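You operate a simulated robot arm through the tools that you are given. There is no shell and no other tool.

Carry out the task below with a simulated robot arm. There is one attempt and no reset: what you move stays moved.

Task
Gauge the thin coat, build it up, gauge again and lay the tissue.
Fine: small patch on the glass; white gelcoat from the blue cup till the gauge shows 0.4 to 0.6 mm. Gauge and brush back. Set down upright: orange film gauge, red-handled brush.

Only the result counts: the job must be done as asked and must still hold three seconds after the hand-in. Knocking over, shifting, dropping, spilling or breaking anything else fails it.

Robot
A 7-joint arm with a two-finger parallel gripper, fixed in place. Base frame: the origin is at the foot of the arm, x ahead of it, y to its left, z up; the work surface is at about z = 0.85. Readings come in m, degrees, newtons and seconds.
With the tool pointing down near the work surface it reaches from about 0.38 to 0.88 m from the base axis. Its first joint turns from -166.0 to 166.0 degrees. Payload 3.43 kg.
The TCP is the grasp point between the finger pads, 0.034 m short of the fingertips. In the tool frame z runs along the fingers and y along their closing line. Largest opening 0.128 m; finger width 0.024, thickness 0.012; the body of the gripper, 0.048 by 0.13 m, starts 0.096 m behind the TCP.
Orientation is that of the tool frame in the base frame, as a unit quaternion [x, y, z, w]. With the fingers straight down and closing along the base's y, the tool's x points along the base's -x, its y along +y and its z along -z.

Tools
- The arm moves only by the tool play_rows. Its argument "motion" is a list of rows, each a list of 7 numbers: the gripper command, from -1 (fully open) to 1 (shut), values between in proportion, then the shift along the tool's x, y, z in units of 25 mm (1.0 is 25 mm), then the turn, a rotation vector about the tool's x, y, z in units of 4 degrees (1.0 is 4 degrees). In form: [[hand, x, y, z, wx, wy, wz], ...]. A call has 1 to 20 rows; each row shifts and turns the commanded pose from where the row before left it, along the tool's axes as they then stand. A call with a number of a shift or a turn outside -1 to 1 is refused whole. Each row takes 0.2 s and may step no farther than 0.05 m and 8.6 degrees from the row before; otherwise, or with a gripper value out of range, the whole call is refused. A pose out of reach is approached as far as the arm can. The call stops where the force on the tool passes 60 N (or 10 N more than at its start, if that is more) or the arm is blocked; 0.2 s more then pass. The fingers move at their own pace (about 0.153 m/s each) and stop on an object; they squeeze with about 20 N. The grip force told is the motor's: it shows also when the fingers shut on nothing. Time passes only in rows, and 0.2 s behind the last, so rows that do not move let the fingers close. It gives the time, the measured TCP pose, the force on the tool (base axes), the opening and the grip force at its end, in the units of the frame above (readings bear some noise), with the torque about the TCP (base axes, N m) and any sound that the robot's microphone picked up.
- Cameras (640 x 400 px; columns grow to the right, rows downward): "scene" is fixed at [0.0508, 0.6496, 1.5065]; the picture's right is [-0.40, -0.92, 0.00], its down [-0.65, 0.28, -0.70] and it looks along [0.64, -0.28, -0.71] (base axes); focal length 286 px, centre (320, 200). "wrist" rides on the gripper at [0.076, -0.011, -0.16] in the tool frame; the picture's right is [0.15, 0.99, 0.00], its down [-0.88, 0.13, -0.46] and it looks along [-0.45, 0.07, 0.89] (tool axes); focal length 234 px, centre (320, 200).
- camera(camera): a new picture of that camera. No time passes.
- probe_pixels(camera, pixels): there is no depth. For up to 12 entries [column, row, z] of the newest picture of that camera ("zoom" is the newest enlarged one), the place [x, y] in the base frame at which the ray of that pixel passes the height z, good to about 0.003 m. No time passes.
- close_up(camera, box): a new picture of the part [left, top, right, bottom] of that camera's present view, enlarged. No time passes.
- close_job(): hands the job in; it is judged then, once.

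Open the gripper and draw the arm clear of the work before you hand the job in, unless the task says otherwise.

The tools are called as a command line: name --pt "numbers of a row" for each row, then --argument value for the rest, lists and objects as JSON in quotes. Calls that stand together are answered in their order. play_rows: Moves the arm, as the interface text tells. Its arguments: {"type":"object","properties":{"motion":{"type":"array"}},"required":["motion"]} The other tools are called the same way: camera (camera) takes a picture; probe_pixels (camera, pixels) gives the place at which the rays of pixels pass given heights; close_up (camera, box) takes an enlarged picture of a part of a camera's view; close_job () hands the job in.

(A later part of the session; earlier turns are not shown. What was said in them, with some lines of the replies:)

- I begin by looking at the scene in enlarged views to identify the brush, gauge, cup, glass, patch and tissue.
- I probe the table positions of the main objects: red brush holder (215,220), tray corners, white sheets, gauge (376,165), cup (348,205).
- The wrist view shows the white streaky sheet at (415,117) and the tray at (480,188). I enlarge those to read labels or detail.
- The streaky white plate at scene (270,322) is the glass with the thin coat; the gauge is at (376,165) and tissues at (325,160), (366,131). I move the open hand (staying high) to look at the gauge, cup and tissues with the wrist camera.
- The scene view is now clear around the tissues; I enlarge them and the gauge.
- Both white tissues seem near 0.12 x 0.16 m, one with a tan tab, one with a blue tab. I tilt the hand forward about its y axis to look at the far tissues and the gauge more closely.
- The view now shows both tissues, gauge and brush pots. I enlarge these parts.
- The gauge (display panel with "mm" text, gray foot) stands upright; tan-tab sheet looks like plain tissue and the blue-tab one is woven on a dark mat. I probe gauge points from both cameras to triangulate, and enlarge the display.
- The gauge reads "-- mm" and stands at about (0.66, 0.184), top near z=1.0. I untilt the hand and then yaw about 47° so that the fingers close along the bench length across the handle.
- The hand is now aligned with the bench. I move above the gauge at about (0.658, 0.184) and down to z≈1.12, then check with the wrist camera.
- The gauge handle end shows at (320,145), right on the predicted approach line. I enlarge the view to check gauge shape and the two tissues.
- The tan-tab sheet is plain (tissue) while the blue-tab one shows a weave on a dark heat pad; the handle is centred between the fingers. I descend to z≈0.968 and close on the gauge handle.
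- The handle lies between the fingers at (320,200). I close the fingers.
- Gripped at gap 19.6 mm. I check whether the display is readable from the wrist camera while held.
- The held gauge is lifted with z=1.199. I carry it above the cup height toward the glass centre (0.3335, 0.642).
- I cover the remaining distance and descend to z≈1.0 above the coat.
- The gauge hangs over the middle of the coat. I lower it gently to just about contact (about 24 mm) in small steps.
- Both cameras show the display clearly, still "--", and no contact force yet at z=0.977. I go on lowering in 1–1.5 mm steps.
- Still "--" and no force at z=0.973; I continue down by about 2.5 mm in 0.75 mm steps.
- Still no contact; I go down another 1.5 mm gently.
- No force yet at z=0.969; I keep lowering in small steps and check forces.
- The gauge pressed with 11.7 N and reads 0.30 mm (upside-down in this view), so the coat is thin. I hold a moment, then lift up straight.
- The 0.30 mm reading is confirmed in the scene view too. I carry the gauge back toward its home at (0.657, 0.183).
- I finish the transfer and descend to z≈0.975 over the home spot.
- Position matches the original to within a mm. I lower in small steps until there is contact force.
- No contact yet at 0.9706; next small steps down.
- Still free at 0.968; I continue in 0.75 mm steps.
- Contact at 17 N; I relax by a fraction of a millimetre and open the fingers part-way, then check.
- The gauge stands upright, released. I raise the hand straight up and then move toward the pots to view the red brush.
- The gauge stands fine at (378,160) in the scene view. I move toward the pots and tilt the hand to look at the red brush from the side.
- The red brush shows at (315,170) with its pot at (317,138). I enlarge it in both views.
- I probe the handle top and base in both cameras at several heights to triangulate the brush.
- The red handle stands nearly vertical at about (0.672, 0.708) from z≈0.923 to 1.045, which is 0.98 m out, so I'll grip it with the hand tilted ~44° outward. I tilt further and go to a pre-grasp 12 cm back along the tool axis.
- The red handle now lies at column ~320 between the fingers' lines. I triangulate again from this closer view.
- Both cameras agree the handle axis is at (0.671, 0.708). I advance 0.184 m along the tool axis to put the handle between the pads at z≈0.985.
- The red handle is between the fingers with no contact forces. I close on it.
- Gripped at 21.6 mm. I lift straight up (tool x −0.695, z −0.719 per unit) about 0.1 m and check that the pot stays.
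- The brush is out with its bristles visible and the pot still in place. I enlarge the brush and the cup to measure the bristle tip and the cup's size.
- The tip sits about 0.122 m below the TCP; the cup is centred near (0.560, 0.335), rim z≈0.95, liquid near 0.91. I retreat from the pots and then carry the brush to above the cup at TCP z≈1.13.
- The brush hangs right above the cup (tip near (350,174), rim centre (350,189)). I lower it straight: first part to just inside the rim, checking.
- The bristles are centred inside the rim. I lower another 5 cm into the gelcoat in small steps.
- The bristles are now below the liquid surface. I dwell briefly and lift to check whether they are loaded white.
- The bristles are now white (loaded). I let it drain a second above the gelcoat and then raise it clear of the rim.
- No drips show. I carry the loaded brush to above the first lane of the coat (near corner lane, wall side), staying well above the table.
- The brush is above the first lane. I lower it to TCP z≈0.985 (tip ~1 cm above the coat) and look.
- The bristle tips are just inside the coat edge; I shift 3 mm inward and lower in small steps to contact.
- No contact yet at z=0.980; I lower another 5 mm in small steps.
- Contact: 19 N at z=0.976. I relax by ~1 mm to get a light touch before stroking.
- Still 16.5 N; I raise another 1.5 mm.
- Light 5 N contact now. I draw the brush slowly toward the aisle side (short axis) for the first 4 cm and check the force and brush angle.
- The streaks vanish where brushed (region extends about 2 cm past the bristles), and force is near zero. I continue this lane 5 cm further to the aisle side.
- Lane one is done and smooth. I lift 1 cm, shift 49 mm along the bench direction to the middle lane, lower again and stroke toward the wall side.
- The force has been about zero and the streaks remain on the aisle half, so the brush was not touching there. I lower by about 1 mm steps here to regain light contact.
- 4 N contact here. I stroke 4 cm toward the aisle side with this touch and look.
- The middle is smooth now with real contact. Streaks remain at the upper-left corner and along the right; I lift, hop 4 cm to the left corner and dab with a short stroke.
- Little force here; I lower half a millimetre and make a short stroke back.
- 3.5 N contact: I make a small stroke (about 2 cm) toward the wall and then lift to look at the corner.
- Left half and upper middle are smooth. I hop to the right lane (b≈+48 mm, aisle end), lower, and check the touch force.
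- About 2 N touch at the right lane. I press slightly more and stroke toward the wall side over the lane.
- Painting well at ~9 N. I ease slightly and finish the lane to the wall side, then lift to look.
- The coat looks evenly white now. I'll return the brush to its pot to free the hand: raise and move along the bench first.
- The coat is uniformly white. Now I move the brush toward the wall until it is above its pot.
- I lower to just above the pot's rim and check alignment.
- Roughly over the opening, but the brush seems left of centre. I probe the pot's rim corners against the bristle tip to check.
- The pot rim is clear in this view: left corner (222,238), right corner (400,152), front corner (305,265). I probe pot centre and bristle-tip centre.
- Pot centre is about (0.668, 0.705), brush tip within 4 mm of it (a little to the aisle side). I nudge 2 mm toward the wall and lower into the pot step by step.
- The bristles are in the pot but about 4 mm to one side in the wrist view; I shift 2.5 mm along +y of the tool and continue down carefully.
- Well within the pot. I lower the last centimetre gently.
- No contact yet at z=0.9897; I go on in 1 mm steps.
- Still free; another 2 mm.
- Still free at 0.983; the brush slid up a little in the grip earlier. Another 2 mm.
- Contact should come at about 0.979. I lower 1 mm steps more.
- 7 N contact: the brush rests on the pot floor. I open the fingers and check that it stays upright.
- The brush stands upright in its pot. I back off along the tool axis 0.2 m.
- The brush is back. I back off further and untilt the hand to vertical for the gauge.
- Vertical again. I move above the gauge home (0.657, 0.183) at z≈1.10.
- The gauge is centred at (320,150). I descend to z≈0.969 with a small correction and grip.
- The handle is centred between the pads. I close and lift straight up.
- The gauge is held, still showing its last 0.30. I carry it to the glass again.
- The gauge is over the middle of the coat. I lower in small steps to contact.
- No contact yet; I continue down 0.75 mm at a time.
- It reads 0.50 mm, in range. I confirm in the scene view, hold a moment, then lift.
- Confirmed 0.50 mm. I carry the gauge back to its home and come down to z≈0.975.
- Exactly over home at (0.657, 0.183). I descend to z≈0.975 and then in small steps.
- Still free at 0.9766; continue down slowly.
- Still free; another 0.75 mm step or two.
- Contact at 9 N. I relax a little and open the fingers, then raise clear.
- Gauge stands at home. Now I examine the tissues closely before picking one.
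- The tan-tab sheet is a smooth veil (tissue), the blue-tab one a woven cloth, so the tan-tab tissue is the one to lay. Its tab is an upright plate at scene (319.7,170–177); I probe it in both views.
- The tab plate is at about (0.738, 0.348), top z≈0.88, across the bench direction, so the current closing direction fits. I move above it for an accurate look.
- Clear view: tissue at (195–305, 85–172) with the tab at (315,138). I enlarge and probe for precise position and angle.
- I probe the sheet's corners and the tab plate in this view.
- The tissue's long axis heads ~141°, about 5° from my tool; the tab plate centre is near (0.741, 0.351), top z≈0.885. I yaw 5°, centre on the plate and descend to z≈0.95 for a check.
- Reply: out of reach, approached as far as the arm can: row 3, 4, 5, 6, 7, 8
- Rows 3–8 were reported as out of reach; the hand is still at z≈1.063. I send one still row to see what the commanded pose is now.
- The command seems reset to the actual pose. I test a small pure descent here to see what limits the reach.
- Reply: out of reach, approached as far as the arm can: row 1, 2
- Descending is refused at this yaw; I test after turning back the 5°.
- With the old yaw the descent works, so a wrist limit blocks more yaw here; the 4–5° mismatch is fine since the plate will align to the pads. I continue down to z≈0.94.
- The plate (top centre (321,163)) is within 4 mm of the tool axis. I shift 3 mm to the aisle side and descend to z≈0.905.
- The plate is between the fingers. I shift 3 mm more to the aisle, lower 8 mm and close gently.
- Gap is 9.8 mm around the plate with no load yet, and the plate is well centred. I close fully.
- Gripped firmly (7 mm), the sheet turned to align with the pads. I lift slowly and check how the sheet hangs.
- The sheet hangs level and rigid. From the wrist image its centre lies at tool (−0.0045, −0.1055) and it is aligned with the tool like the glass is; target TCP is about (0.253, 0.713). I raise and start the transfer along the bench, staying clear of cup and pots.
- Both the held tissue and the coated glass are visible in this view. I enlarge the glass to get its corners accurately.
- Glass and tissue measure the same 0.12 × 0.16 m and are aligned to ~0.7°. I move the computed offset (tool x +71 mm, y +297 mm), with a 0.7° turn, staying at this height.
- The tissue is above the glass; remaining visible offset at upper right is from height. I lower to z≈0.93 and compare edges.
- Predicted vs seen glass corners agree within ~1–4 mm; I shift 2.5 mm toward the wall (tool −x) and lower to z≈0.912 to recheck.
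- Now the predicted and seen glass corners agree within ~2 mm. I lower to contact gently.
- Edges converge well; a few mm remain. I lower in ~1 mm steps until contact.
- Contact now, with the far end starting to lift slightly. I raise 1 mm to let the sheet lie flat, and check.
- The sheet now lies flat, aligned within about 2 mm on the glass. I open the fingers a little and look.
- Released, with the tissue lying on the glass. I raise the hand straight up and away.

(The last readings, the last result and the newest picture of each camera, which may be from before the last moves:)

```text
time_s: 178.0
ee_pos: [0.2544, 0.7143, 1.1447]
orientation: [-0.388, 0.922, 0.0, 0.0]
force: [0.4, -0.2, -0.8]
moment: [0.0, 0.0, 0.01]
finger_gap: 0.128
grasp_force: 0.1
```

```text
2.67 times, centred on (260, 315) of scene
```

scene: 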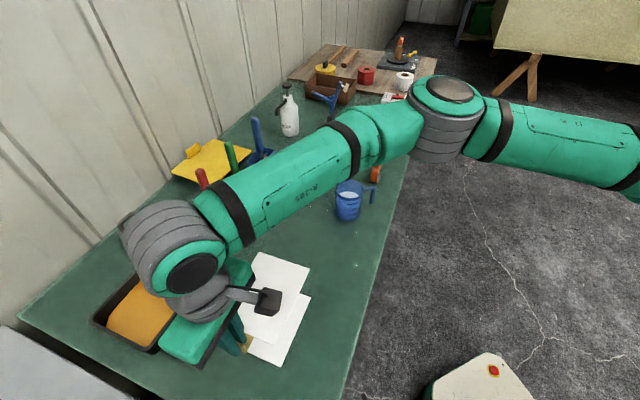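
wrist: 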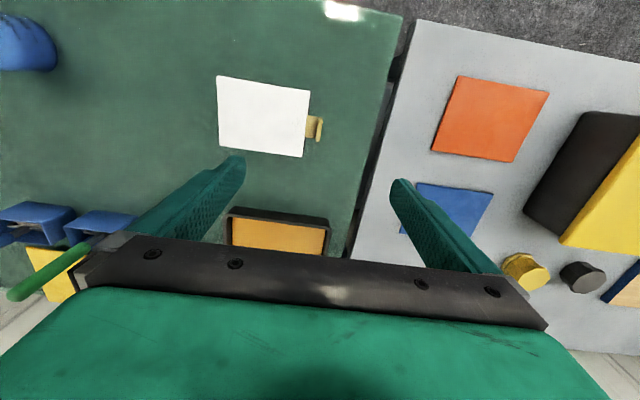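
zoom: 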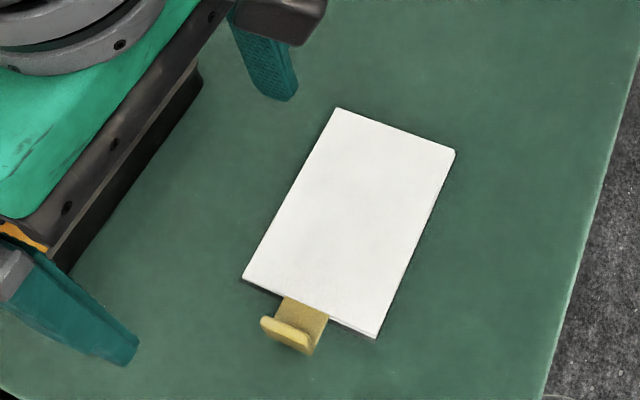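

The tissue covers the coat squarely. I draw the open hand away toward the start position and do a final check of everything.

play_rows --pt "-1 0 0 -1 0 0 0" --pt "-1 0.445 -0.866 -0.4 0 0 0" --pt "-1 0.445 -0.866 -0.4 0 0 0" --pt "-1 0.445 -0.866 -0.4 0 0 0" --pt "-1 0.445 -0.866 -0.4 0 0 0" --pt "-1 0.445 -0.866 -0.4 0 0 0" --pt "-1 0.445 -0.866 -0.4 0 0 0" --pt "-1 0.445 -0.866 -0.4 0 0 0" --pt "-1 0.445 -0.866 -0.4 0 0 0" --pt "-1 0.445 -0.866 -0.4 0 0 0" --pt "-1 0.445 -0.866 -0.4 0 0 0" --pt "-1 0.445 -0.866 -0.4 0 0 0" --pt "-1 0.445 -0.866 -0.4 0 0 0" --pt "-1 0.445 -0.866 0 0 0 0" --pt "-1 0 0 0 0 0 0"

camera --camera "scene"

close_up --camera "scene" --box '[160, 130, 300, 260]'

close_up --camera "scene" --box '[310, 120, 410, 230]'

close_up --camera "scene" --box '[200, 250, 340, 390]'

```text
time_s: 181.2
ee_pos: [0.3552, 0.4137, 1.2884]
orientation: [-0.388, 0.922, 0.0, 0.0]
force: [-0.6, 0.5, -0.2]
moment: [0.0, -0.01, 0.0]
finger_gap: 0.1278
grasp_force: 0.1
```

```text
taken
```

scene: 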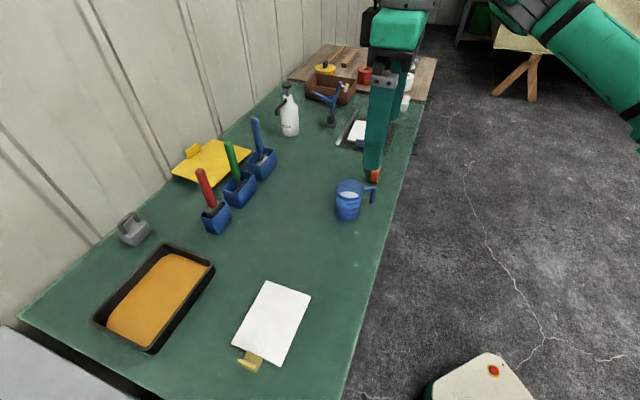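

```text
3.08 times, centred on (230, 195) of scene
```

zoom: 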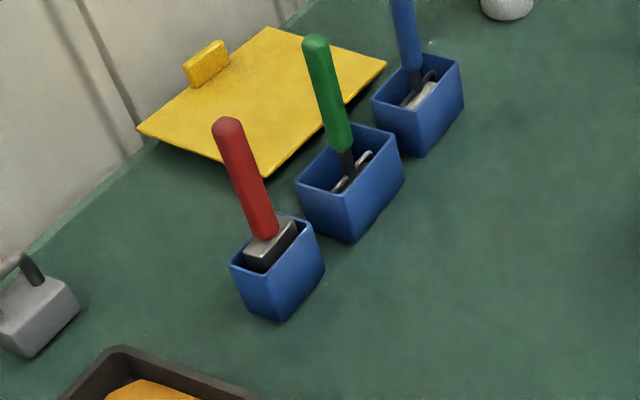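

```text
3.64 times, centred on (360, 175) of scene
```

zoom: 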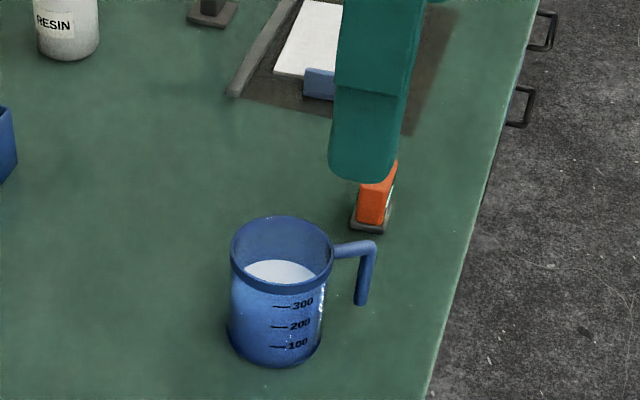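

```text
2.86 times, centred on (270, 320) of scene
```

zoom: 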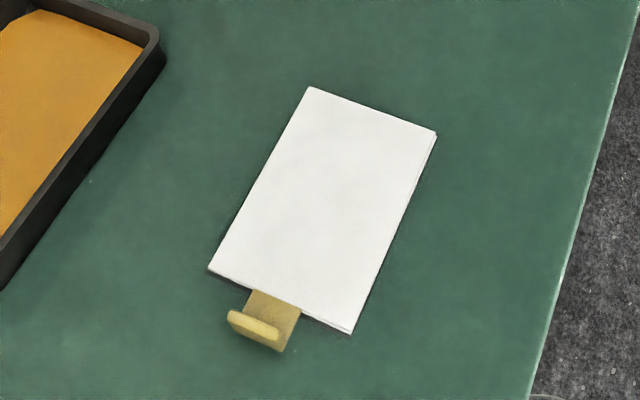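

Everything checks out: the tissue lies square on the coated glass, the red brush is upright in its pot, the gauge stands at its home, and the cup is untouched. The hand is open and clear, so I hand the job in.

close_job

```text
The job is handed in.
```

I built the coat on the glass up to a gauge reading of 0.50 mm, within your 0.4 to 0.6 mm, and laid the tissue over it. I have handed the job in but don't have the judge's verdict.

- **First gauging:** the thin coat on the glass read 0.30 mm.
- **Build-up:** I applied one load of white gelcoat from the blue cup with the red-handled brush, until the streaks across the patch were gone.
- **Tissue:** I laid the smooth sheet with the tan tab. It matches the patch at about 12 × 16 cm and sits within about 2 mm of its edges.
- **Gauge and brush:** the orange gauge is back at its starting spot and the red-handled brush is back in its pot. Both are upright.

There was a second white sheet, a woven one with a blue tab. I took the smooth one to be the tissue because the task didn't say which. In the last pictures nothing else had been moved, knocked over or spilled, and I left the arm open and clear of the work.
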